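You operate a simulated robot arm through the tools that you are given. There is no shell and no other tool. Be economical: measure what you need, move in short steps, check, and stop when the job is done.

The job below is to be done with a simulated robot arm. You get a single attempt, and the scene is never put back.

JOB
True the flange to within 0.10 mm runout and lock it.
Fine: find the high spot, free the lock, wind the truing knob, lock, spin it round to check.
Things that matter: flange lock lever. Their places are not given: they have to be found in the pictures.

It is judged by the outcome, as a careful person would: the job done as asked, and still so three seconds after it is handed in. It fails if anything else is knocked over, pushed out of place, dropped, spilled or broken.

ROBOT AND FRAMES
A 7-joint arm with a two-finger parallel gripper, fixed in place. Base frame: the origin is at the foot of the arm, x ahead of it, y to its left, z up; the work surface is at about z = 908. Readings come in mm, degrees, newtons and seconds.
With the tool pointing down near the work surface it reaches from about 300 to 680 mm from the base axis. Its first joint turns from -66.0 to 66.0 degrees. Payload 1.57 kg.
The TCP is the grasp point between the finger pads, 30 mm short of the fingertips. In the tool frame z runs along the fingers and y along their closing line. Largest opening 110 mm; finger width 24, thickness 12; the body of the gripper, 48 by 112 mm, starts 78 mm behind the TCP.
Orientation is told as [roll, pitch, yaw] about the base's x, y, z axes, in that order, counted from this pose: with the fingers straight down and closing along the base's y, the tool's x points along the base's -x, its y along +y and its z along -z.

CONTROLS
- The arm moves only by the tool send_rows. Its argument "plan" is a list of rows, each a list of 7 numbers: the turn, a rotation vector about the tool's x, y, z in degrees, then the shift along the tool's x, y, z in mm, then the opening, from 0 (shut) to 1 (fully open). In form: [[ax, ay, az, tx, ty, tz, claw], ...]. A call has 1 to 20 rows; each row is the pose to reach, as a shift and turn from the pose commanded when the call began, along the tool's axes at that moment. Rows are played at 5 a second. More than 50 mm and 8.6 degrees between two rows, or a gripper value outside its range, and nothing of the call is played. A pose out of reach is approached as far as the arm can. The call stops where the force on the tool passes 50 N (or 10 N more than at its start, if that is more) or the arm is blocked; 0.2 s more then pass. Each finger travels about 108 mm/s and halts on what it meets, pressing with about 27 N; the grip force reading is that of the motor and also rises with nothing between the fingers. The clock runs only during rows and for 0.2 s after the last one: add rows that repeat a pose to give the fingers time. It gives the time, the measured TCP pose, the force on the tool (base axes), the opening and the grip force at its end, in the units of the frame above (readings bear some noise).
- Cameras (640 x 400 px; columns grow to the right, rows downward): "scene" is fixed at [171.2, -393.7, 1408.2]; the picture's right is [0.73, -0.69, 0.00], its down [-0.35, -0.37, -0.86] and it looks along [0.59, 0.62, -0.51] (base axes); focal length 271 px, centre (320, 200). "wrist" rides on the gripper at [-36, 0, -80] in the tool frame; the picture's right is [0.00, -1.00, 0.00], its down [0.97, 0.00, -0.24] and it looks along [0.24, 0.00, 0.97] (tool axes); focal length 218 px, centre (320, 200).
- camera(camera): a new picture of that camera. No time passes.
- probe_pixels(camera, pixels): for up to 12 pixels [column, row] of the newest picture of that camera ("zoom" is the newest enlarged one), the place [x, y, z] in the base frame of the surface seen there, good to about 2 mm. No time passes.
- zoom(camera, box): a new picture of the part [left, top, right, bottom] of that camera's present view, enlarged. No time passes.
- job_done(): hands the job in; it is judged then, once.

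Work in short steps. Measure before you move; look again where a grasp or a placing could have gone wrong, and mend it. You have 80 turns and 54 pictures in all, those below and enlarged ones among them. Open the gripper and draw the arm clear of the work before you hand the job in, unless the task says otherwise; then end with one line.

The tools are called after ">>>" as name(argument=value, ...) on one line, values as JSON. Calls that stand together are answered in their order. send_rows: Moves the arm, as the interface text tells. Its arguments: {"type":"object","properties":{"plan":{"type":"array","items":{"type":"array","items":{"type":"number"}}}},"required":["plan"]} The other tools are called the same way: camera (camera) takes a picture; probe_pixels (camera, pixels) gives the place of the surface under pixels of a picture; zoom (camera, box) takes an enlarged picture of a part of a camera's view; job_done () hands the job in.

At the start:

```text
t: 0.0
tool_pos: [392.2, -47.5, 1280.9]
tcp_rot: [-0.1, 0.1, -0.1]
force: [0.5, 0.6, 0.3]
grip_width: 110.1
finger_force: 0.1
```

scene: 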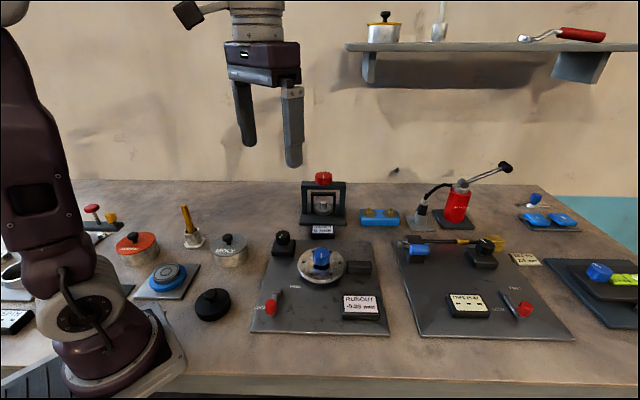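
wrist: 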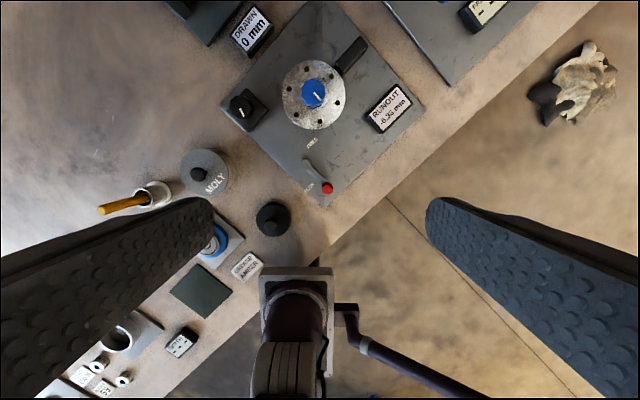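

The flange station is the plate at scene (320,285), with a RUNOUT display, a blue knob and a red lever. I'll zoom in on it from both cameras.

>>> zoom(camera="scene", box=[240, 220, 400, 345])

>>> zoom(camera="wrist", box=[210, 30, 430, 210])

>>> probe_pixels(camera="wrist", pixels=[[327, 188], [313, 93], [296, 118], [330, 118], [240, 108], [349, 55], [390, 107], [310, 165], [330, 160], [305, 80]])

>>> probe_pixels(camera="scene", pixels=[[271, 307], [275, 295], [320, 255], [320, 268], [300, 262], [284, 240], [358, 268], [360, 305]])

```text
3.20 times, centred on (320, 282) of scene
```

zoom: 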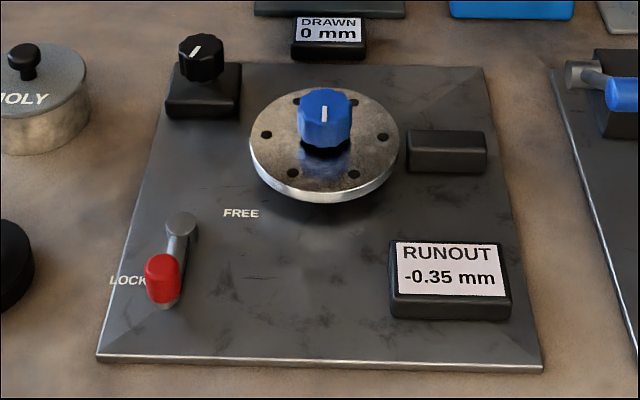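

```text
2.22 times, centred on (320, 120) of wrist
```

zoom: 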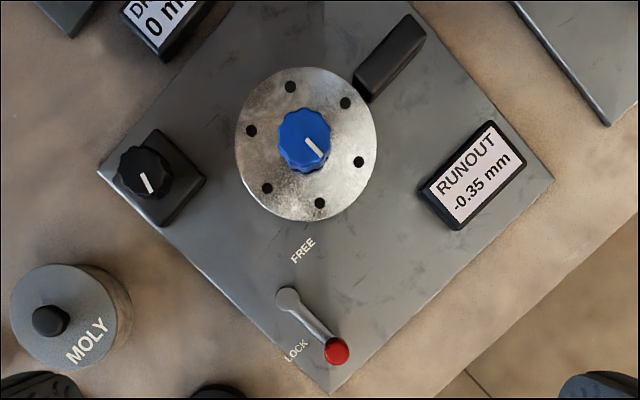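

```text
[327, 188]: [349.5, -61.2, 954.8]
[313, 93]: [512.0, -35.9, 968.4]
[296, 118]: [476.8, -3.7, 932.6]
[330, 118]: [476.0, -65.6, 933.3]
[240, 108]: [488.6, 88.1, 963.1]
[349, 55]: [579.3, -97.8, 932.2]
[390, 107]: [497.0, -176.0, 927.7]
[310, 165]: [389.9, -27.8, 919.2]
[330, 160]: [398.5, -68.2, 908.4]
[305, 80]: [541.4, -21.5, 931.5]
```

```text
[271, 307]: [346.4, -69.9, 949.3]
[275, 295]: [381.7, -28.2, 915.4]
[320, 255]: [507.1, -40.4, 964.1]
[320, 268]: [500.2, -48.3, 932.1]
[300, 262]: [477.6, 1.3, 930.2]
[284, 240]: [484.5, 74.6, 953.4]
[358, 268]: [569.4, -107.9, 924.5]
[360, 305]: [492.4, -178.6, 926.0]
```

The blue knob sits on the flange at about (510,-38,966), the black knob at (487,85,960), and the red handle end at (349,-62,955). I'll probe the labels and knob edges for more detail.

>>> probe_pixels(camera="wrist", pixels=[[309, 187], [312, 142], [306, 165], [303, 93], [323, 93], [313, 82], [313, 104], [232, 108], [250, 108], [240, 98], [240, 115], [320, 178]])

>>> probe_pixels(camera="scene", pixels=[[313, 255], [328, 255], [320, 245], [285, 273], [280, 301], [272, 294], [271, 303], [271, 313], [285, 277], [277, 233], [290, 233]])

```text
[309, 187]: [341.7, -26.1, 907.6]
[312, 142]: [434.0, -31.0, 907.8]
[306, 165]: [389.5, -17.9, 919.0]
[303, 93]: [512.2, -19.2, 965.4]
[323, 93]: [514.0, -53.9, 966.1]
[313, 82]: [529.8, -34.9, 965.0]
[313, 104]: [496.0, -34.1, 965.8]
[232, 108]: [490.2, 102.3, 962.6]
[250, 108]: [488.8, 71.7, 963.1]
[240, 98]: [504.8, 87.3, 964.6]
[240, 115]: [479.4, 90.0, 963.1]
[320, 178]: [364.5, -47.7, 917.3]
```

```text
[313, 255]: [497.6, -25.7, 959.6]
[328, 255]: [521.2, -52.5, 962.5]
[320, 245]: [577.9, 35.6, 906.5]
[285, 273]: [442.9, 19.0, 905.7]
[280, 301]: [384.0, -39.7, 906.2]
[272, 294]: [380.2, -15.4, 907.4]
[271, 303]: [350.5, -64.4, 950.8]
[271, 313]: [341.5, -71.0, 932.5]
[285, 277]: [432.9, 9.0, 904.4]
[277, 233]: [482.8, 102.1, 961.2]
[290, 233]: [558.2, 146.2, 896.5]
```

The blue knob is centred near (513,-36.5) with a radius of about 18. I'll hover above it with the fingers part open, then look.

>>> send_rows(plan=[[0, 0, 0, -30, 2, 40, 0.7], [0, 0, 0, -60, 4, 80, 0.62], [0, 0, 0, -90, 7, 120, 0.62], [0, 0, 0, -110, 9, 160, 0.62], [0, 0, 0, -120.8, 11, 200, 0.62], [0, 0, 0, -120.8, 11, 220, 0.62], [0, 0, 0, -120.8, 11, 220, 0.62]])

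>>> camera(camera="wrist")

```text
t: 1.6
tool_pos: [513.5, -35.9, 1059.3]
tcp_rot: [0.0, 0.0, 0.1]
force: [0.0, 0.1, -0.4]
grip_width: 68.1
finger_force: 0.1
```

```text
49 pictures are left
```

wrist: 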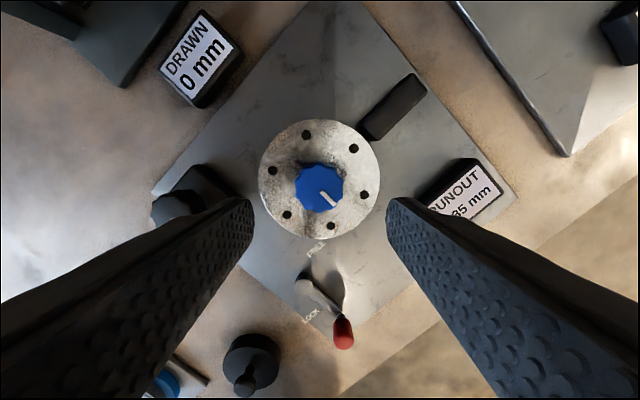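

The knob is centred between the fingers. I'll descend to TCP z≈970, with the tips about 8 mm above the flange, and close.

>>> send_rows(plan=[[0, 0, 0, 0, 0, 30, 0.62], [0, 0, 0, 0, 0, 60, 0.62], [0, 0, 0, 0, 0, 80, 0.62], [0, 0, 0, 0, 0, 88, 0.62], [0, 0, 0, 0, 0, 88, 0.45], [0, 0, 0, 0, 0, 88, 0.3], [0, 0, 0, 0, 0, 88, 0.28], [0, 0, 0, 0, 0, 88, 0.28]])

```text
t: 3.4
tool_pos: [513.5, -35.7, 971.7]
tcp_rot: [-0.1, 0.0, -0.1]
force: [-0.4, 2.2, -8.1]
grip_width: 41.2
finger_force: 45.2
```

The knob is gripped at 41 mm. I'll turn it 24° as a test and look.

>>> send_rows(plan=[[0, 0, 8, 0, 0, 0, 0.28], [0, 0, 16, 0, 0, 0, 0.28], [0, 0, 24, 0, 0, 0, 0.28], [0, 0, 24, 0, 0, 0, 0.28]])

>>> zoom(camera="scene", box=[240, 220, 400, 345])

```text
t: 4.4
tool_pos: [512.8, -32.8, 972.3]
tcp_rot: [0.1, 0.1, -24.0]
force: [8.5, 21.5, -25.3]
grip_width: 41.3
finger_force: 45.4
```

```text
3.20 times, centred on (320, 282) of scene
```

zoom: 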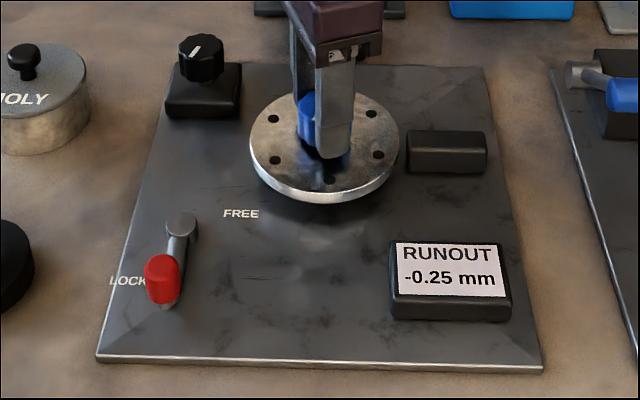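

The flange spins with the blue knob: the holes moved and the runout went from -0.35 to -0.25. So the black knob must be the truing knob. The side load rose to about 25 N, so I'll release, let it relax, regrip and continue.

>>> send_rows(plan=[[0, 0, 0, 0, 0, 0, 0.5], [0, 0, 0, 0, 0, 0, 0.5], [0, 0, 0, 0, 0, 0, 0.3], [0, 0, 0, 0, 0, 0, 0.28], [0, 0, 0, 0, 0, 0, 0.28]])

>>> send_rows(plan=[[0, 0, 8, 0, 0, 0, 0.28], [0, 0, 16, 0, 0, 0, 0.28], [0, 0, 24, 0, 0, 0, 0.28], [0, 0, 32, 0, 0, 0, 0.28], [0, 0, 40, 0, 0, 0, 0.28], [0, 0, 40, 0, 0, 0, 0.28]])

>>> zoom(camera="scene", box=[240, 220, 400, 345])

```text
t: 5.6
tool_pos: [512.8, -35.1, 972.6]
tcp_rot: [0.1, 0.0, -23.9]
force: [7.4, 11.9, 2.2]
grip_width: 43.7
finger_force: 7.1
```

```text
t: 7.0
tool_pos: [514.4, -35.9, 972.1]
tcp_rot: [-0.1, 0.0, -64.2]
force: [14.9, 8.3, -5.4]
grip_width: 45.7
finger_force: 8.0
```

```text
3.20 times, centred on (320, 282) of scene
```

zoom: 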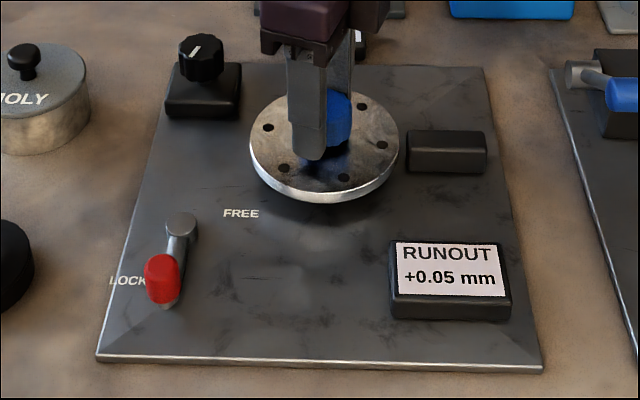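

At about 64° of turn the reading is +0.05, so the amplitude looks like about 0.4. The high spot is further clockwise. I'll open, unwind the wrist to yaw ≈ +46 and regrip.

>>> send_rows(plan=[[0, 0, 0, 0, 0, 0, 0.58], [0, 0, 0, 0, 0, 0, 0.58], [0, 0, -8, 0, 0, 0, 0.58], [0, 0, -16, 0, 0, 0, 0.58], [0, 0, -24, 0, 0, 0, 0.58], [0, 0, -32, 0, 0, 0, 0.58], [0, 0, -40, 0, 0, 0, 0.58], [0, 0, -48, 0, 0, 0, 0.58], [0, 0, -56, 0, 0, 0, 0.58], [0, 0, -64, 0, 0, 0, 0.58], [0, 0, -72, 0, 0, 0, 0.58], [0, 0, -80, 0, 0, 0, 0.58], [0, 0, -88, 0, 0, 0, 0.58], [0, 0, -96, 0, 0, 0, 0.58], [0, 0, -104, 0, 0, 0, 0.58], [0, 0, -110, 0, 0, 0, 0.58], [0, 0, -110, 0, 0, 0, 0.35], [0, 0, -110, 0, 0, 0, 0.25], [0, 0, -110, 0, 0, 0, 0.25]])

>>> zoom(camera="scene", box=[240, 220, 400, 345])

```text
t: 11.0
tool_pos: [514.4, -37.4, 973.1]
tcp_rot: [-0.2, -0.2, 46.0]
force: [11.4, -8.1, -1.7]
grip_width: 41.5
finger_force: 44.9
```

```text
3.20 times, centred on (320, 282) of scene
```

zoom: 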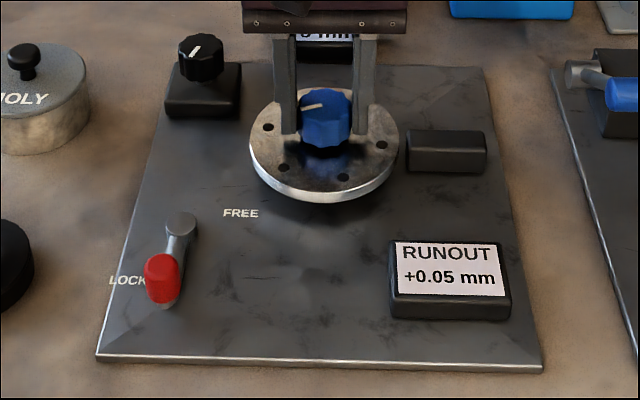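

It's regripped and the reading held at +0.05. I'll turn another 64° clockwise.

>>> send_rows(plan=[[0, 0, 8, 0, 0, 0, 0.25], [0, 0, 16, 0, 0, 0, 0.25], [0, 0, 24, 0, 0, 0, 0.25], [0, 0, 32, 0, 0, 0, 0.25], [0, 0, 40, 0, 0, 0, 0.25], [0, 0, 48, 0, 0, 0, 0.25], [0, 0, 56, 0, 0, 0, 0.25], [0, 0, 64, 0, 0, 0, 0.25], [0, 0, 64, 0, 0, 0, 0.25]])

>>> zoom(camera="scene", box=[240, 220, 400, 345])

```text
t: 13.0
tool_pos: [514.6, -35.0, 973.2]
tcp_rot: [0.2, 0.0, -18.0]
force: [15.0, 12.7, -2.1]
grip_width: 41.4
finger_force: 45.0
```

```text
3.20 times, centred on (320, 282) of scene
```

zoom: 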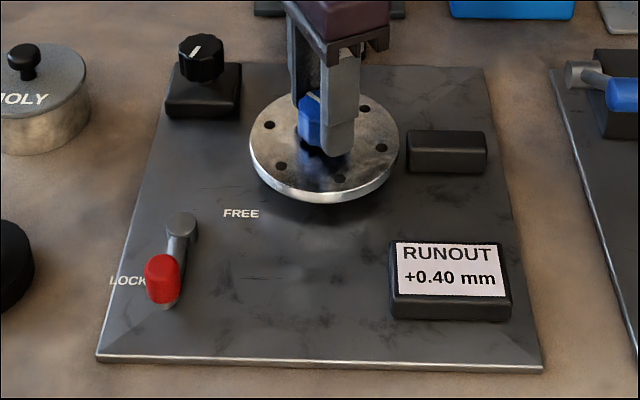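

The reading is +0.40 at about 128°. I'll keep going in 18° steps to find the peak.

>>> send_rows(plan=[[0, 0, 8, 0, 0, 0, 0.25], [0, 0, 16, 0, 0, 0, 0.25], [0, 0, 18, 0, 0, 0, 0.25], [0, 0, 18, 0, 0, 0, 0.25]])

>>> zoom(camera="scene", box=[240, 220, 400, 345])

>>> send_rows(plan=[[0, 0, 8, 0, 0, 0, 0.25], [0, 0, 16, 0, 0, 0, 0.25], [0, 0, 24, 0, 0, 0, 0.25], [0, 0, 24, 0, 0, 0, 0.25]])

>>> zoom(camera="scene", box=[240, 220, 400, 345])

```text
t: 14.0
tool_pos: [513.3, -33.5, 973.4]
tcp_rot: [0.1, 0.0, -36.0]
force: [14.6, 30.9, 0.7]
grip_width: 41.6
finger_force: 44.9
```

```text
3.20 times, centred on (320, 282) of scene
```

zoom: 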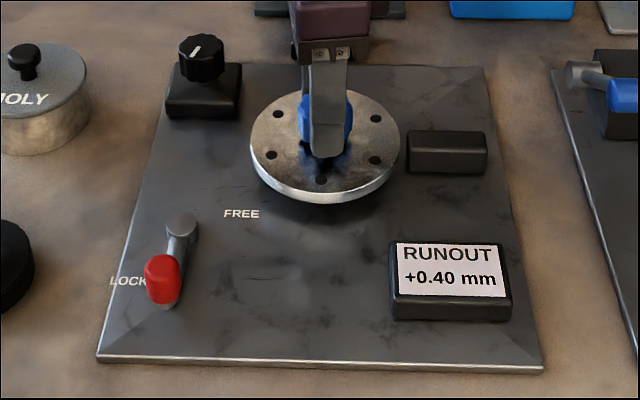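

```text
t: 15.0
tool_pos: [514.9, -33.3, 973.3]
tcp_rot: [0.1, 0.1, -59.9]
force: [26.7, 32.6, -2.1]
grip_width: 41.3
finger_force: 44.4
```

```text
3.20 times, centred on (320, 282) of scene
```

zoom: 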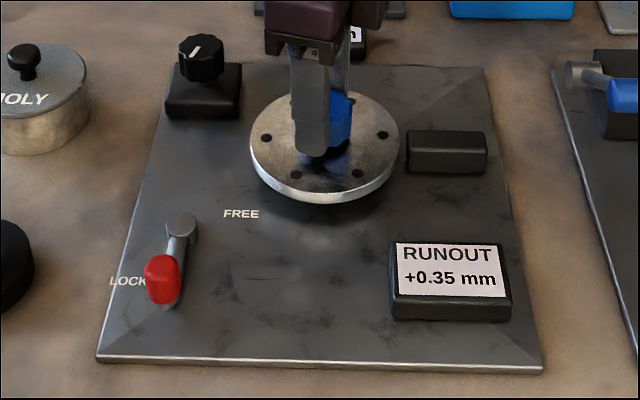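

The readings were +0.40, +0.40 and +0.35 at 128°, 146° and 170°, so the peak is near 144°. I'll turn back 26°, release and lift clear.

>>> send_rows(plan=[[0, 0, -8, 0, 0, 0, 0.25], [0, 0, -16, 0, 0, 0, 0.25], [0, 0, -26, 0, 0, 0, 0.25]])

```text
refused: row 3 steps farther than a row can; nothing moved
```

Row 3 was 10°, which is over the limit, so I'll use smaller steps.

>>> send_rows(plan=[[0, 0, -8, 0, 0, 0, 0.25], [0, 0, -16, 0, 0, 0, 0.25], [0, 0, -24, 0, 0, 0, 0.25], [0, 0, -26, 0, 0, 0, 0.25], [0, 0, -26, 0, 0, 0, 0.25], [0, 0, -26, 0, 0, 0, 0.55], [0, 0, -26, 0, 0, 0, 0.58], [0, 0, -26, 0, 0, -40, 0.58], [0, 0, -26, 0, 0, -87, 0.58], [0, 0, -26, 0, 0, -130, 0.58]])

>>> zoom(camera="scene", box=[240, 220, 400, 345])

```text
t: 17.2
tool_pos: [515.2, -33.7, 1104.0]
tcp_rot: [0.0, 0.0, -33.9]
force: [-0.3, 0.1, 0.8]
grip_width: 63.8
finger_force: 0.1
```

```text
3.20 times, centred on (320, 282) of scene
```

zoom: 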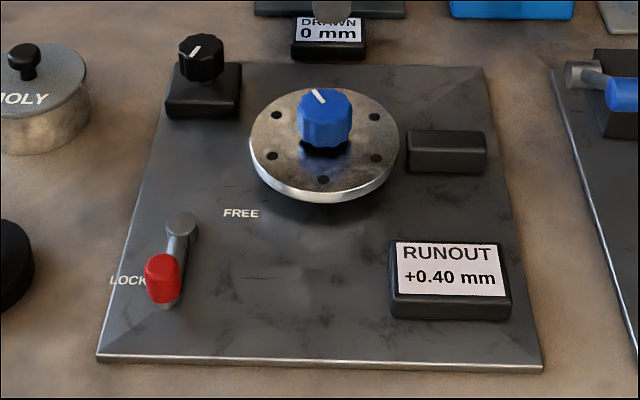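

It's parked at +0.40 and the arm is clear. Next is the lever: pivot about (390,-20), handle about (349,-63). I'll hover above the handle with yaw ≈ -90 so the fingers close roughly along its sweep.

>>> send_rows(plan=[[0, 0, 8, 17, -16, 0, 0.5], [0, 0, 16, 34, -33, 0, 0.5], [0, 0, 24, 51, -50, 0, 0.5], [0, 0, 32, 68, -66, 0, 0.5], [0, 0, 40, 86, -83, 0, 0.5], [0, 0, 48, 104, -100, 0, 0.5], [0, 0, 56, 120.8, -116, 0, 0.5], [0, 0, 56, 120.8, -116, 10, 0.5], [0, 0, 56, 120.8, -116, 10, 0.5]])

>>> camera(camera="wrist")

>>> zoom(camera="scene", box=[240, 220, 400, 345])

```text
t: 19.2
tool_pos: [347.7, -64.1, 1091.4]
tcp_rot: [0.0, -0.1, -90.0]
force: [-0.1, 0.8, 0.6]
grip_width: 54.6
finger_force: 0.0
```

```text
41 pictures are left
```

wrist: 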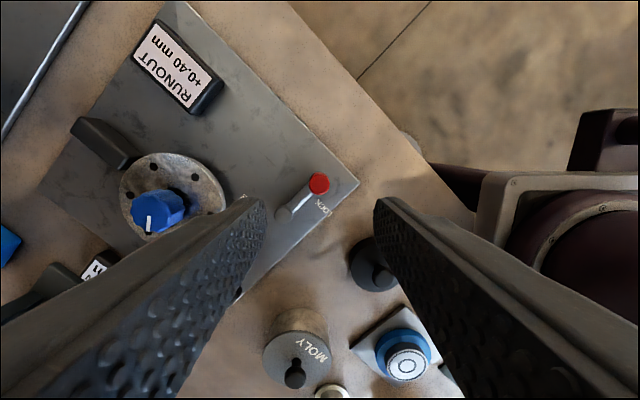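

```text
3.20 times, centred on (320, 282) of scene
```

zoom: 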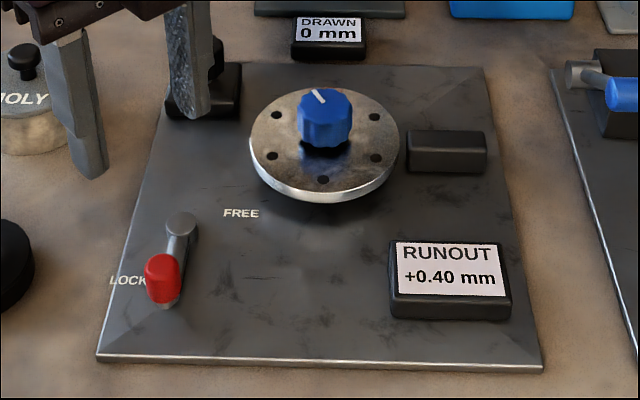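

The wrist view shows the red handle at (319,183), the pivot at (285,213) and a black cap at (375,262). I'll probe these for clearance.

>>> probe_pixels(camera="wrist", pixels=[[319, 183], [312, 178], [326, 188], [319, 175], [300, 200], [285, 213], [375, 250], [365, 245], [380, 275], [324, 207], [345, 190]])

```text
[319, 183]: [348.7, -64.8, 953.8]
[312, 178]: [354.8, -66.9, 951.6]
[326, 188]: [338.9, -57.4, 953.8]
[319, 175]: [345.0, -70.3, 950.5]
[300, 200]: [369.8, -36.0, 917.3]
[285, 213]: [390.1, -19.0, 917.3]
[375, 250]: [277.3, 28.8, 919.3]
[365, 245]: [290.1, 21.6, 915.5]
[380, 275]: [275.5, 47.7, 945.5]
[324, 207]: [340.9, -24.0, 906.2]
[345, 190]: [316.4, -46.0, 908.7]
```

Nothing is in the way. I'll descend around the handle with the tips at z≈928, above the arm, and narrow to about 28 mm.

>>> send_rows(plan=[[0, 0, 0, 0.5, 0, 40, 0.5], [0, 0, 0, 0.5, 0, 80, 0.5], [0, 0, 0, 0.5, 0, 115, 0.5], [0, 0, 0, 0.5, 0, 133, 0.5], [0, 0, 0, 0.5, 0, 133, 0.3], [0, 0, 0, 0.5, 0, 133, 0.24], [0, 0, 0, 0.5, 0, 133, 0.24]])

>>> zoom(camera="scene", box=[240, 220, 400, 345])

```text
t: 20.8
tool_pos: [346.6, -64.2, 961.2]
tcp_rot: [0.0, 0.0, -89.9]
force: [0.2, -0.4, -0.5]
grip_width: 26.4
finger_force: 0.0
```

```text
3.20 times, centred on (320, 282) of scene
```

zoom: 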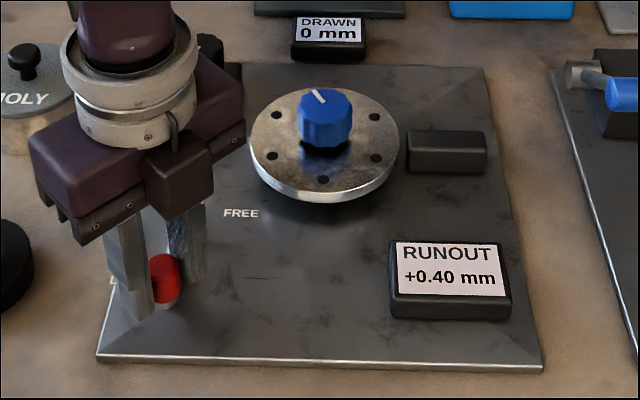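

The handle is between the fingers. I'll sweep counter-clockwise along the arc.

>>> send_rows(plan=[[0, 0, 0, -6.5, 8, 0, 0.24], [0, 0, 0, -12, 17, 0, 0.24], [0, 0, 0, -15.5, 27, 0, 0.24], [0, 0, 0, -17, 38, 0, 0.24], [0, 0, 0, -17, 49, 0, 0.24], [0, 0, 0, -15, 60, 0, 0.24], [0, 0, 0, -11, 70, 0, 0.24], [0, 0, 0, -11, 70, 0, 0.24]])

>>> zoom(camera="scene", box=[240, 220, 400, 345])

```text
t: 22.6
tool_pos: [418.0, -74.4, 960.5]
tcp_rot: [0.0, 0.0, -90.0]
force: [-0.3, -0.4, -0.7]
grip_width: 26.7
finger_force: 0.9
```

```text
3.20 times, centred on (320, 282) of scene
```

zoom: 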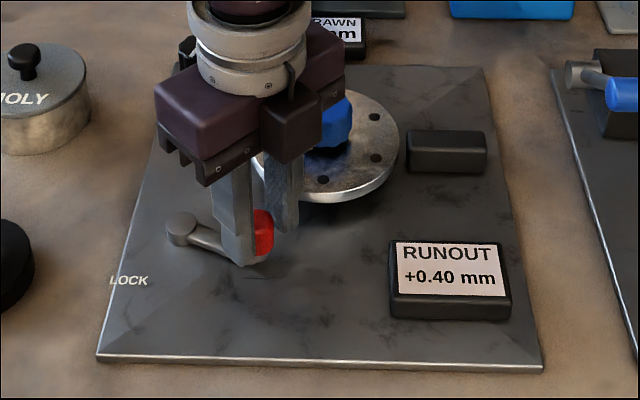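

The lever swings freely and no stop has been reached. I'll raise 6 mm so the tips clear the flange rim, and continue to look for the end stop.

>>> send_rows(plan=[[0, 0, 0, 0, 0, -7, 0.24], [0, 0, 0, 2.5, 4.5, -7, 0.22], [0, 0, 0, 5.5, 9, -7, 0.22], [0, 0, 0, 9, 13, -7, 0.22], [0, 0, 0, 9, 13, -7, 0.22]])

>>> zoom(camera="scene", box=[240, 220, 400, 345])

```text
t: 23.8
tool_pos: [431.4, -66.7, 966.5]
tcp_rot: [0.1, 0.0, -90.0]
force: [0.3, 0.2, -0.1]
grip_width: 24.1
finger_force: 0.8
```

```text
3.20 times, centred on (320, 282) of scene
```

zoom: 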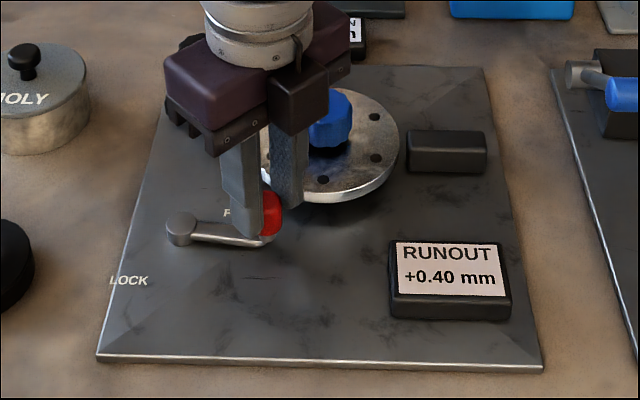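

There's still no stop. I'll grip the handle lightly and go further in small steps until force rises.

>>> send_rows(plan=[[0, 0, 0, 0, 0, 0, 0.12], [0, 0, 0, 0, 0, 0, 0.12], [0, 0, 0, 2.5, 2.5, 0, 0.12], [0, 0, 0, 5.5, 5, 0, 0.12], [0, 0, 0, 8.5, 7, 0, 0.12], [0, 0, 0, 8.5, 7, 0, 0.12]])

>>> zoom(camera="scene", box=[240, 220, 400, 345])

```text
t: 25.2
tool_pos: [438.8, -60.1, 966.8]
tcp_rot: [-0.2, -0.1, -90.1]
force: [-17.9, -24.2, -3.4]
grip_width: 21.3
finger_force: 33.8
```

```text
3.20 times, centred on (320, 282) of scene
```

zoom: 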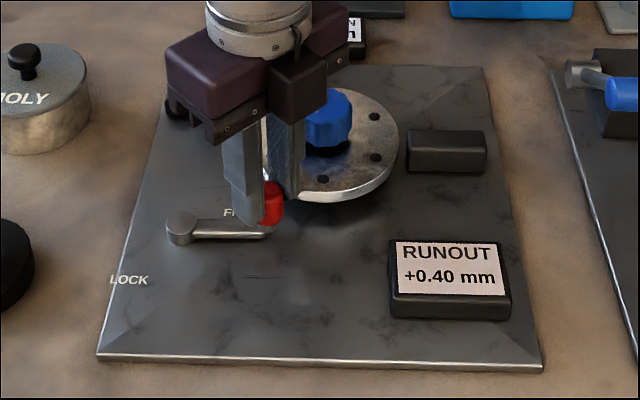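

The force reads (-18,-24), so the lever is at its stop, about 320°: FREE. I'll release, lift and move over the black knob at (490,87), unwinding to yaw 0.

>>> send_rows(plan=[[0, 0, 0, 7, 6, 0, 0.24], [0, 0, 0, 6, 4, 0, 0.3], [0, 0, 0, 6, 4, -30, 0.3], [0, 0, 0, 6, 4, -70, 0.4], [0, 0, 0, 6, 4, -100, 0.5], [0, 0, -8, 20, 8, -100, 0.58], [0, 0, -16, 35, 13, -100, 0.58], [0, 0, -24, 50, 18, -100, 0.58], [0, 0, -32, 65, 23, -100, 0.58], [0, 0, -40, 80, 28, -100, 0.58], [0, 0, -48, 95, 33, -100, 0.58], [0, 0, -56, 110, 38, -100, 0.58], [0, 0, -64, 125, 43, -100, 0.58], [0, 0, -72, 140, 48, -100, 0.58], [0, 0, -80, 147, 51, -100, 0.58], [0, 0, -88, 147, 51, -100, 0.58], [0, 0, -90, 147, 51, -100, 0.58]])

>>> camera(camera="wrist")

>>> zoom(camera="scene", box=[240, 220, 400, 345])

```text
t: 28.8
tool_pos: [488.7, 88.9, 1067.7]
tcp_rot: [0.0, 0.0, 0.0]
force: [0.3, 0.3, -0.2]
grip_width: 64.0
finger_force: 0.0
```

```text
35 pictures are left
```

wrist: 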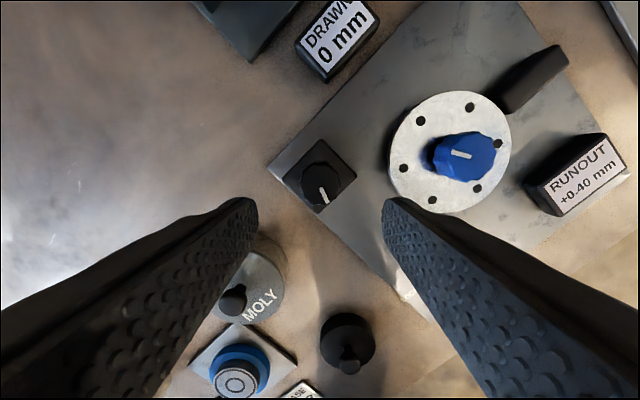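

```text
3.20 times, centred on (320, 282) of scene
```

zoom: 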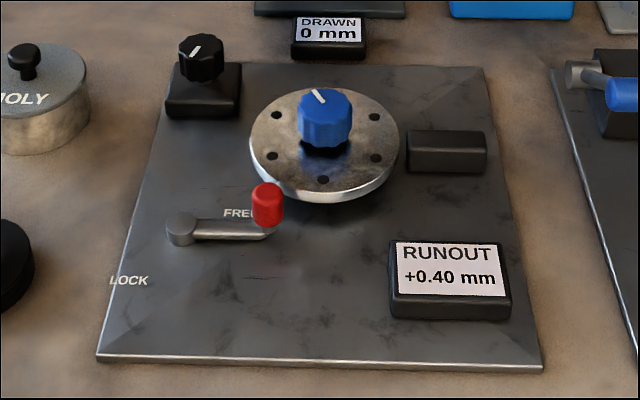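

The lever is at FREE and the black knob is at wrist (321,185). I'll probe the knob, its block and the MOLY can for clearance.

>>> probe_pixels(camera="wrist", pixels=[[305, 183], [340, 187], [321, 168], [321, 205], [321, 180], [347, 180], [320, 148], [290, 178], [255, 245], [278, 270], [235, 300]])

>>> probe_pixels(camera="scene", pixels=[[278, 238], [290, 238], [284, 232], [284, 236], [284, 244], [230, 250], [300, 243]])

```text
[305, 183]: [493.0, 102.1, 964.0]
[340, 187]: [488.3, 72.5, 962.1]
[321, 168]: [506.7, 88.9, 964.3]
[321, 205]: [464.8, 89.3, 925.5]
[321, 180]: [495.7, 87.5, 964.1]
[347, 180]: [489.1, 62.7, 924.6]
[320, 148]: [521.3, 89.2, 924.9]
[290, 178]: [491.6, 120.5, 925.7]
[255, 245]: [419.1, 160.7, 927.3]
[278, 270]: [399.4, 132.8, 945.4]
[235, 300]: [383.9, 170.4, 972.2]
```

```text
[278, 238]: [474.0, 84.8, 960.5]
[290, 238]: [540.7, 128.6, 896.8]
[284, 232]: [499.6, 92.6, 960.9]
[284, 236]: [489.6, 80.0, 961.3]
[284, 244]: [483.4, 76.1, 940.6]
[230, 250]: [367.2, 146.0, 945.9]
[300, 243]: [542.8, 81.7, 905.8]
```

The knob centre is (490.5,87.5), its top is at 964 and the block top at 925. I'll descend to TCP z≈966 and grip.

>>> send_rows(plan=[[0, 0, 0, -1.8, -1.4, 40, 0.58], [0, 0, 0, -1.8, -1.4, 75, 0.58], [0, 0, 0, -1.8, -1.4, 95, 0.58], [0, 0, 0, -1.8, -1.4, 102, 0.58], [0, 0, 0, -1.8, -1.4, 102, 0.35], [0, 0, 0, -1.8, -1.4, 102, 0.22], [0, 0, 0, -1.8, -1.4, 102, 0.2], [0, 0, 0, -1.8, -1.4, 102, 0.2]])

>>> send_rows(plan=[[0, 0, 8, 0, 0, 0, 0.2], [0, 0, 16, 0, 0, 0, 0.2], [0, 0, 24, 0, 0, 0, 0.2], [0, 0, 24, 0, 0, 0, 0.2]])

>>> zoom(camera="scene", box=[240, 220, 400, 345])

```text
t: 30.6
tool_pos: [492.2, 88.8, 966.2]
tcp_rot: [0.1, 0.0, 0.2]
force: [-1.5, 15.0, -12.3]
grip_width: 37.7
finger_force: 43.6
```

```text
t: 31.6
tool_pos: [492.4, 89.4, 965.6]
tcp_rot: [0.2, 0.0, -24.0]
force: [7.7, 29.4, -17.0]
grip_width: 37.7
finger_force: 43.8
```

```text
3.20 times, centred on (320, 282) of scene
```

zoom: 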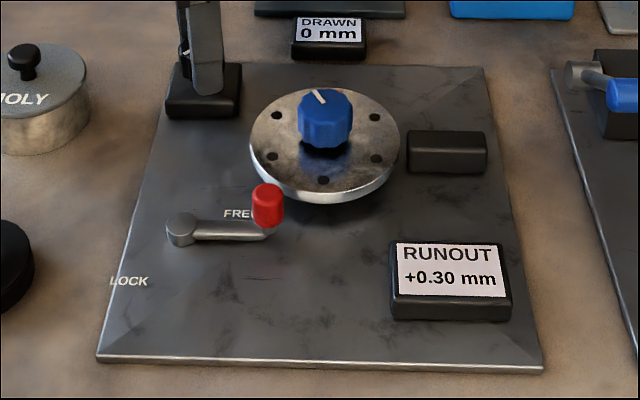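

Clockwise is the right way: 24° took it from +0.40 to +0.30. I'll ease 1.5 mm toward +y to drop the side load and turn 40° more.

>>> send_rows(plan=[[0, 0, 8, 0.6, 1.4, 0, 0.2], [0, 0, 16, 0.6, 1.4, 0, 0.2], [0, 0, 24, 0.6, 1.4, 0, 0.2], [0, 0, 32, 0.6, 1.4, 0, 0.2], [0, 0, 40, 0.6, 1.4, 0, 0.2], [0, 0, 40, 0.6, 1.4, 0, 0.2]])

>>> zoom(camera="scene", box=[240, 220, 400, 345])

```text
t: 33.0
tool_pos: [493.0, 90.6, 965.9]
tcp_rot: [0.2, -0.2, -64.0]
force: [23.0, 22.1, -17.8]
grip_width: 37.6
finger_force: 44.1
```

```text
3.20 times, centred on (320, 282) of scene
```

zoom: 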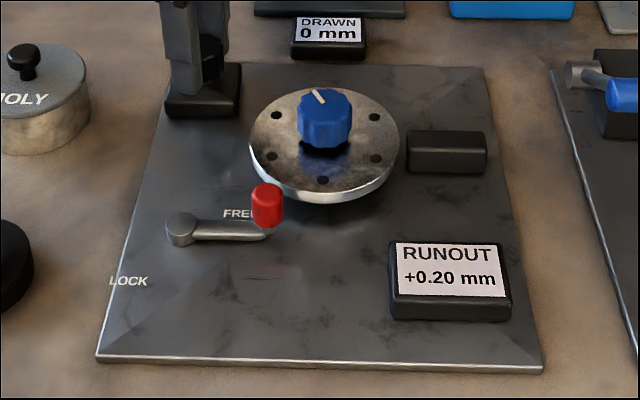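

It's at +0.20 after 64°. I'll open and unwind, then read the free position before regripping.

>>> send_rows(plan=[[0, 0, 0, 0, 0, 0, 0.5], [0, 0, 0, 0, 0, 0, 0.55], [0, 0, -8, 0, 0, 0, 0.55], [0, 0, -16, 0, 0, 0, 0.55], [0, 0, -24, 0, 0, 0, 0.55], [0, 0, -32, 0, 0, 0, 0.55], [0, 0, -40, 0, 0, 0, 0.55], [0, 0, -48, 0, 0, 0, 0.55], [0, 0, -56, 0, 0, 0, 0.55], [0, 0, -64, 0, 0, 0, 0.55], [0, 0, -64, 0, 0, 0, 0.55]])

```text
t: 35.4
tool_pos: [492.6, 89.6, 965.3]
tcp_rot: [0.0, 0.0, 0.1]
force: [-0.1, -0.2, 0.1]
grip_width: 60.6
finger_force: 0.1
```

The free position is (492.6,89.6). I'll close here and turn 32°.

>>> send_rows(plan=[[0, 0, 0, 0, 0, 0, 0.35], [0, 0, 0, 0, 0, 0, 0.22], [0, 0, 0, 0, 0, 0, 0.2], [0, 0, 0, 0, 0, 0, 0.2], [0, 0, 8, 0, 0, 0, 0.2], [0, 0, 16, 0, 0, 0, 0.2], [0, 0, 24, 0, 0, 0, 0.2], [0, 0, 32, 0, 0, 0, 0.2], [0, 0, 32, 0, 0, 0, 0.2]])

>>> zoom(camera="scene", box=[240, 220, 400, 345])

```text
t: 37.4
tool_pos: [490.8, 90.0, 965.0]
tcp_rot: [0.0, 0.0, -32.1]
force: [0.1, 23.3, 8.7]
grip_width: 37.2
finger_force: 43.2
```

```text
3.20 times, centred on (320, 282) of scene
```

zoom: 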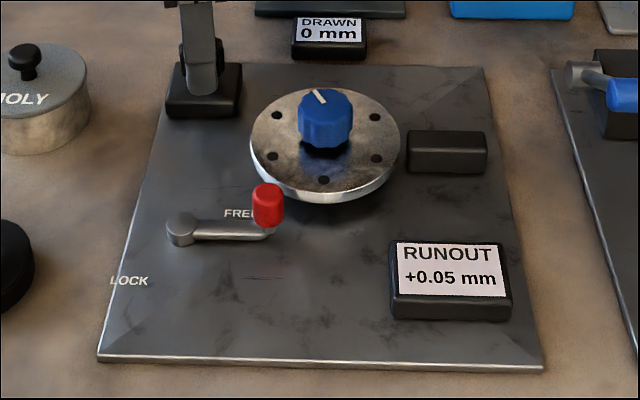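

The reading is +0.05. I'll turn 10° more.

>>> send_rows(plan=[[0, 0, 5, 0, 0, 0, 0.2], [0, 0, 10, 0, 0, 0, 0.2], [0, 0, 10, 0, 0, 0, 0.2]])

>>> zoom(camera="scene", box=[240, 220, 400, 345])

```text
t: 38.2
tool_pos: [491.6, 90.6, 965.4]
tcp_rot: [0.2, 0.0, -42.0]
force: [0.7, 33.2, 19.6]
grip_width: 37.4
finger_force: 43.3
```

```text
3.20 times, centred on (320, 282) of scene
```

zoom: 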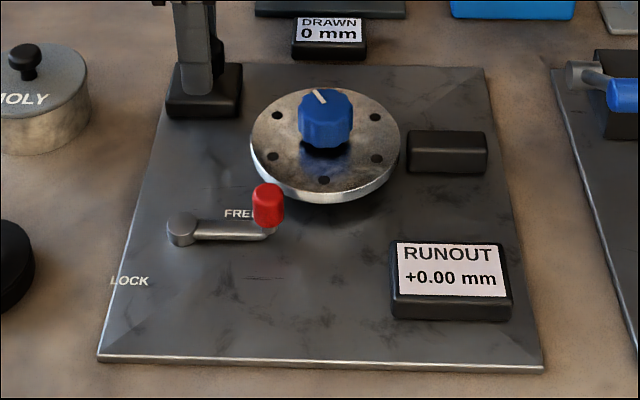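

It reads +0.00. I'll release, lift and go back over the lever handle at about (438,-61), yaw -90.

>>> send_rows(plan=[[0, 0, 0, 0, 0, 0, 0.4], [0, 0, 0, 0, 0, 0, 0.55], [0, 0, 0, 0, 0, -35, 0.55], [0, 0, 0, 0, 0, -75, 0.55], [0, 0, 0, 0, 0, -110, 0.5], [0, 0, 8, -10, -25, -110, 0.45], [0, 0, 16, -20, -50, -110, 0.4], [0, 0, 24, -30, -75, -110, 0.38], [0, 0, 32, -40, -100, -110, 0.38], [0, 0, 40, -50, -125, -110, 0.38], [0, 0, 48, -60.9, -147.6, -110, 0.38], [0, 0, 48, -60.9, -147.6, -110, 0.38], [0, 0, 48, -60.9, -147.6, -110, 0.38]])

>>> camera(camera="wrist")

>>> probe_pixels(camera="scene", pixels=[[307, 268], [304, 270], [310, 270], [307, 273]])

```text
t: 41.0
tool_pos: [436.8, -61.0, 1076.0]
tcp_rot: [0.0, 0.0, -90.0]
force: [0.4, -0.9, -0.3]
grip_width: 41.8
finger_force: 0.1
```

```text
29 pictures are left
```

wrist: 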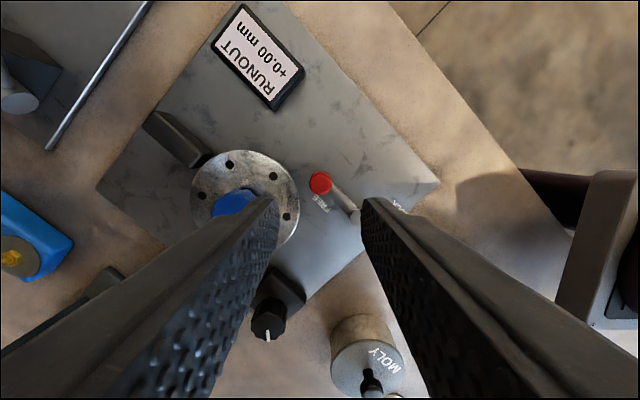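

```text
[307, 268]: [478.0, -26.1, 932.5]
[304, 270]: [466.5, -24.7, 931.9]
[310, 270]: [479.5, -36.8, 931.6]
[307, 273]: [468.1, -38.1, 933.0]
```

>>> probe_pixels(camera="wrist", pixels=[[320, 182], [312, 182], [328, 182], [320, 175], [320, 190], [265, 195], [296, 200]])

```text
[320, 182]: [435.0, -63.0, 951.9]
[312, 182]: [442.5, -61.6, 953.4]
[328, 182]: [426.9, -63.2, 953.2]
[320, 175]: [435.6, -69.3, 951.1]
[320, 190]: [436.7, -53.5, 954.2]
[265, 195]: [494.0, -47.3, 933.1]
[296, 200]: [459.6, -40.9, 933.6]
```

The handle centre is (435,-62). I'll descend around it with the tips at about 937, then narrow.

>>> send_rows(plan=[[0, 0, 0, -1, -1.5, 40, 0.38], [0, 0, 0, -1, -1.5, 80, 0.38], [0, 0, 0, -1, -1.5, 100, 0.38], [0, 0, 0, -1, -1.5, 109, 0.38], [0, 0, 0, -1, -1.5, 109, 0.24], [0, 0, 0, -1, -1.5, 109, 0.24]])

>>> send_rows(plan=[[0, 0, 0, -7, -9, 0, 0.24], [0, 0, 0, -12.5, -18, 0, 0.24], [0, 0, 0, -16.5, -28, 0, 0.24], [0, 0, 0, -18.5, -38.5, 0, 0.24], [0, 0, 0, -19, -49, 0, 0.24], [0, 0, 0, -17, -60, 0, 0.24], [0, 0, 0, -13.5, -70, 0, 0.24], [0, 0, 0, -8.5, -80, 0, 0.24], [0, 0, 0, -2, -88, 0, 0.24], [0, 0, 0, -2, -88, 0, 0.24]])

>>> zoom(camera="scene", box=[240, 220, 400, 345])

```text
t: 42.4
tool_pos: [435.6, -60.9, 966.3]
tcp_rot: [-0.1, 0.1, -90.0]
force: [-0.2, -0.1, -0.5]
grip_width: 26.5
finger_force: 0.1
```

```text
t: 44.6
tool_pos: [347.3, -64.1, 966.9]
tcp_rot: [0.0, 0.0, -90.0]
force: [0.3, 0.1, -0.4]
grip_width: 27.0
finger_force: 0.6
```

```text
3.20 times, centred on (320, 282) of scene
```

zoom: 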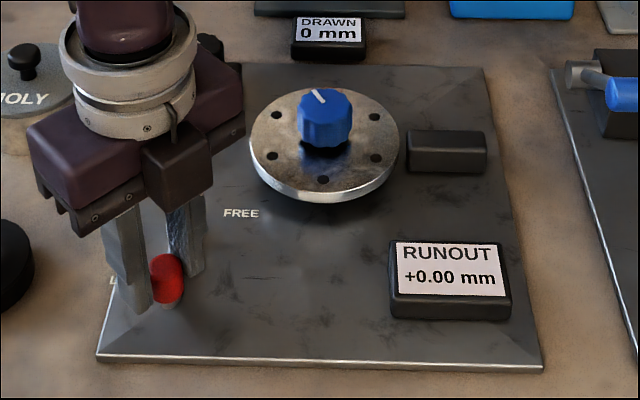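

The handle is near LOCK with some slack left. I'll grip it and push to the stop along the tangent (-x,+y), watching the force.

>>> send_rows(plan=[[0, 0, 0, 0, 0, 0, 0.12], [0, 0, 0, 0, 0, 0, 0.12], [0, 0, 0, 2.5, -2.5, 0, 0.12], [0, 0, 0, 5, -4.5, 0, 0.12], [0, 0, 0, 7, -6, 0, 0.12], [0, 0, 0, 7, -6, 0, 0.12]])

>>> zoom(camera="scene", box=[240, 220, 400, 345])

```text
t: 46.0
tool_pos: [342.9, -56.4, 966.3]
tcp_rot: [0.2, 0.0, -90.0]
force: [20.7, -5.7, -4.1]
grip_width: 31.8
finger_force: 10.2
```

```text
3.20 times, centred on (320, 282) of scene
```

zoom: 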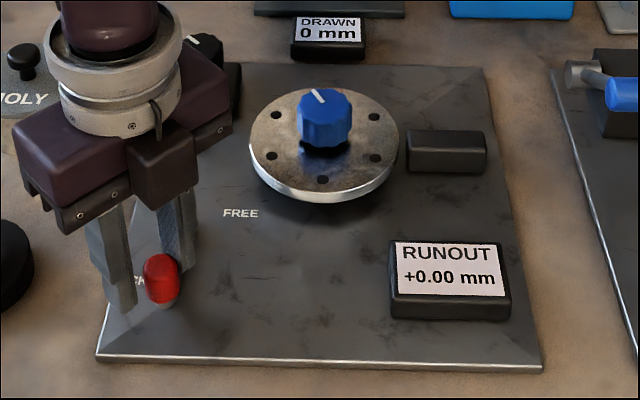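

The lever is against the LOCK stop. I'll release, lift, and go over the blue knob at (514.5,-36.5), unwinding to yaw ≈ +46.

>>> send_rows(plan=[[0, 0, 0, 4, -3, 0, 0.3], [0, 0, 0, 4, -3, 0, 0.4], [0, 0, 0, 4, -3, -40, 0.4], [0, 0, 0, 4, -3, -80, 0.4], [0, 0, 0, 4, -3, -110, 0.5], [0, 0, 0, 4, -3, -110, 0.5]])

>>> zoom(camera="scene", box=[240, 220, 400, 345])

```text
t: 47.4
tool_pos: [337.8, -53.6, 1076.9]
tcp_rot: [0.1, 0.0, -90.0]
force: [0.1, 1.7, 0.0]
grip_width: 54.9
finger_force: 0.0
```

```text
3.20 times, centred on (320, 282) of scene
```

zoom: 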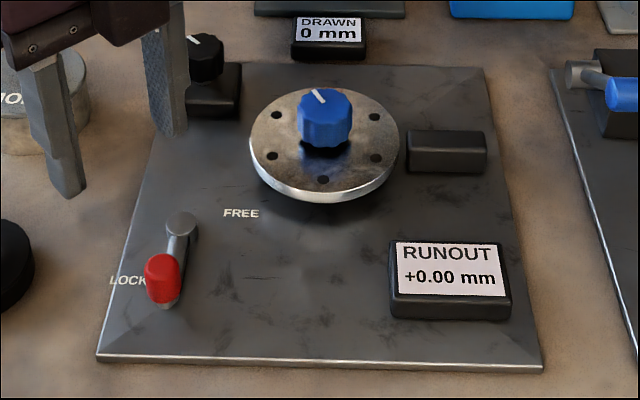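

The lever is back at its original LOCK position and the reading is 0.00. Next I'll go to the blue knob for the spin check.

>>> send_rows(plan=[[0, 0, -8, 1, 11, 0, 0.58], [0, 0, -16, 2, 22, 0, 0.58], [0, 0, -24, 3, 33, 0, 0.58], [0, 0, -32, 4, 44, 0, 0.58], [0, 0, -40, 5, 55, 0, 0.58], [0, 0, -48, 6, 66, 0, 0.58], [0, 0, -56, 7, 77, 0, 0.58], [0, 0, -64, 8, 88, 0, 0.58], [0, 0, -72, 9, 99, 0, 0.58], [0, 0, -80, 10, 110, 0, 0.58], [0, 0, -88, 11, 121, 0, 0.58], [0, 0, -96, 12, 132, 0, 0.58], [0, 0, -104, 14, 145, 0, 0.58], [0, 0, -112, 16, 160, 0, 0.58], [0, 0, -120, 17, 170, 0, 0.58], [0, 0, -128, 17, 176.7, 0, 0.58], [0, 0, -136, 17, 176.7, 0, 0.58], [0, 0, -136, 17, 176.7, 40, 0.58], [0, 0, -136, 17, 176.7, 70, 0.58], [0, 0, -136, 17, 176.7, 70, 0.58]])

```text
t: 51.6
tool_pos: [516.7, -36.9, 1008.1]
tcp_rot: [0.0, 0.0, 46.0]
force: [0.1, -0.8, 0.5]
grip_width: 64.0
finger_force: 0.0
```

I'll correct 2 mm in x, descend to z≈973, grip and turn 64°.

>>> send_rows(plan=[[0, 0, 0, 1.1, 1.7, 20, 0.58], [0, 0, 0, 1.1, 1.7, 35, 0.58], [0, 0, 0, 1.1, 1.7, 35, 0.58], [0, 0, 0, 1.1, 1.7, 35, 0.35], [0, 0, 0, 1.1, 1.7, 35, 0.25], [0, 0, 0, 1.1, 1.7, 35, 0.25], [0, 0, 8, 1.1, 1.7, 35, 0.25], [0, 0, 16, 1.1, 1.7, 35, 0.25], [0, 0, 24, 1.1, 1.7, 35, 0.25], [0, 0, 32, 1.1, 1.7, 35, 0.25], [0, 0, 40, 1.1, 1.7, 35, 0.25], [0, 0, 48, 1.1, 1.7, 35, 0.25], [0, 0, 56, 1.1, 1.7, 35, 0.25], [0, 0, 64, 1.1, 1.7, 35, 0.25], [0, 0, 64, 1.1, 1.7, 35, 0.25]])

>>> zoom(camera="scene", box=[240, 220, 400, 345])

>>> send_rows(plan=[[0, 0, 8, 0, 0, 0, 0.25], [0, 0, 16, 0, 0, 0, 0.25], [0, 0, 24, 0, 0, 0, 0.25], [0, 0, 32, 0, 0, 0, 0.25], [0, 0, 40, 0, 0, 0, 0.25], [0, 0, 40, 0, 0, 0, 0.25]])

>>> zoom(camera="scene", box=[240, 220, 400, 345])

```text
t: 54.8
tool_pos: [515.8, -34.5, 971.6]
tcp_rot: [0.0, 0.1, -18.1]
force: [-1.4, 8.4, -4.1]
grip_width: 41.4
finger_force: 44.8
```

```text
3.20 times, centred on (320, 282) of scene
```

zoom: 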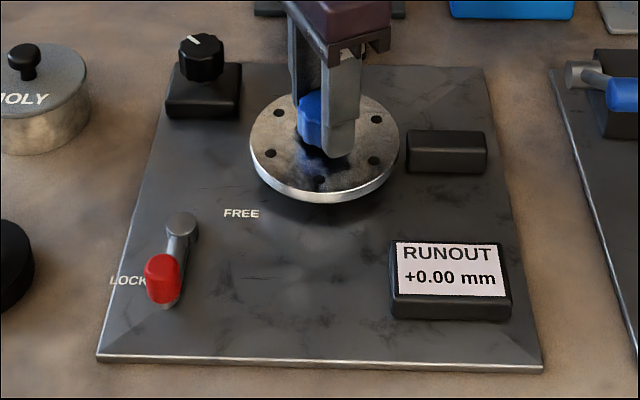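

```text
t: 56.2
tool_pos: [516.0, -33.5, 971.6]
tcp_rot: [0.2, 0.1, -58.1]
force: [10.5, 25.8, 11.0]
grip_width: 41.3
finger_force: 44.8
```

```text
3.20 times, centred on (320, 282) of scene
```

zoom: 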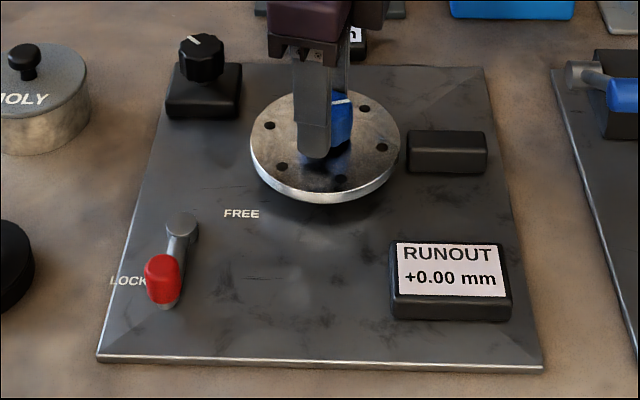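

It reads 0.00 after 64° and 104°. To complete the full spin, I'll regrip and go on.

>>> send_rows(plan=[[0, 0, 0, 0, 0, 0, 0.58], [0, 0, 0, 0, 0, 0, 0.58], [0, 0, -8, 0, 0, 0, 0.58], [0, 0, -16, 0, 0, 0, 0.58], [0, 0, -24, 0, 0, 0, 0.58], [0, 0, -32, 0, 0, 0, 0.58], [0, 0, -40, 0, 0, 0, 0.58], [0, 0, -48, 0, 0, 0, 0.58], [0, 0, -56, 0, 0, 0, 0.58], [0, 0, -64, 0, 0, 0, 0.58], [0, 0, -72, 0, 0, 0, 0.58], [0, 0, -80, 0, 0, 0, 0.58], [0, 0, -88, 0, 0, 0, 0.58], [0, 0, -96, 0, 0, 0, 0.58], [0, 0, -104, 0, 0, 0, 0.58], [0, 0, -110, 0, 0, 0, 0.58], [0, 0, -110, 0, 0, 0, 0.35], [0, 0, -110, 0, 0, 0, 0.25], [0, 0, -110, 0, 0, 0, 0.25]])

>>> send_rows(plan=[[0, 0, 8, 0, 0, 0, 0.25], [0, 0, 16, 0, 0, 0, 0.25], [0, 0, 24, 0, 0, 0, 0.25], [0, 0, 32, 0, 0, 0, 0.25], [0, 0, 40, 0, 0, 0, 0.25], [0, 0, 48, 0, 0, 0, 0.25], [0, 0, 56, 0, 0, 0, 0.25], [0, 0, 64, 0, 0, 0, 0.25], [0, 0, 72, 0, 0, 0, 0.25], [0, 0, 80, 0, 0, 0, 0.25], [0, 0, 88, 0, 0, 0, 0.25], [0, 0, 96, 0, 0, 0, 0.25], [0, 0, 104, 0, 0, 0, 0.25], [0, 0, 104, 0, 0, 0, 0.25]])

>>> zoom(camera="scene", box=[240, 220, 400, 345])

```text
t: 60.2
tool_pos: [514.2, -36.4, 972.4]
tcp_rot: [-0.2, 0.0, 52.1]
force: [15.0, -13.2, -4.0]
grip_width: 41.5
finger_force: 44.5
```

```text
t: 63.2
tool_pos: [514.7, -33.5, 971.4]
tcp_rot: [0.1, 0.0, -52.0]
force: [21.3, 18.9, -3.5]
grip_width: 41.4
finger_force: 45.0
```

```text
3.20 times, centred on (320, 282) of scene
```

zoom: 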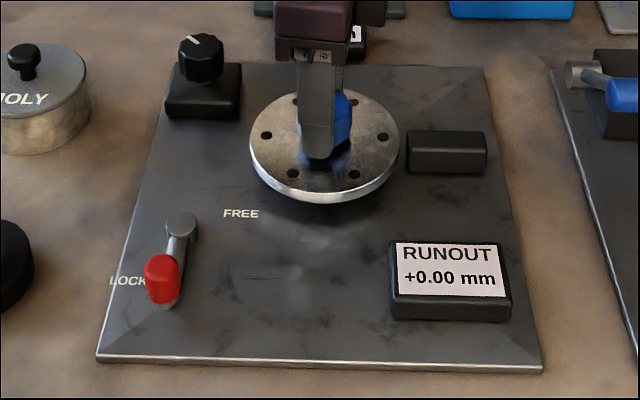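

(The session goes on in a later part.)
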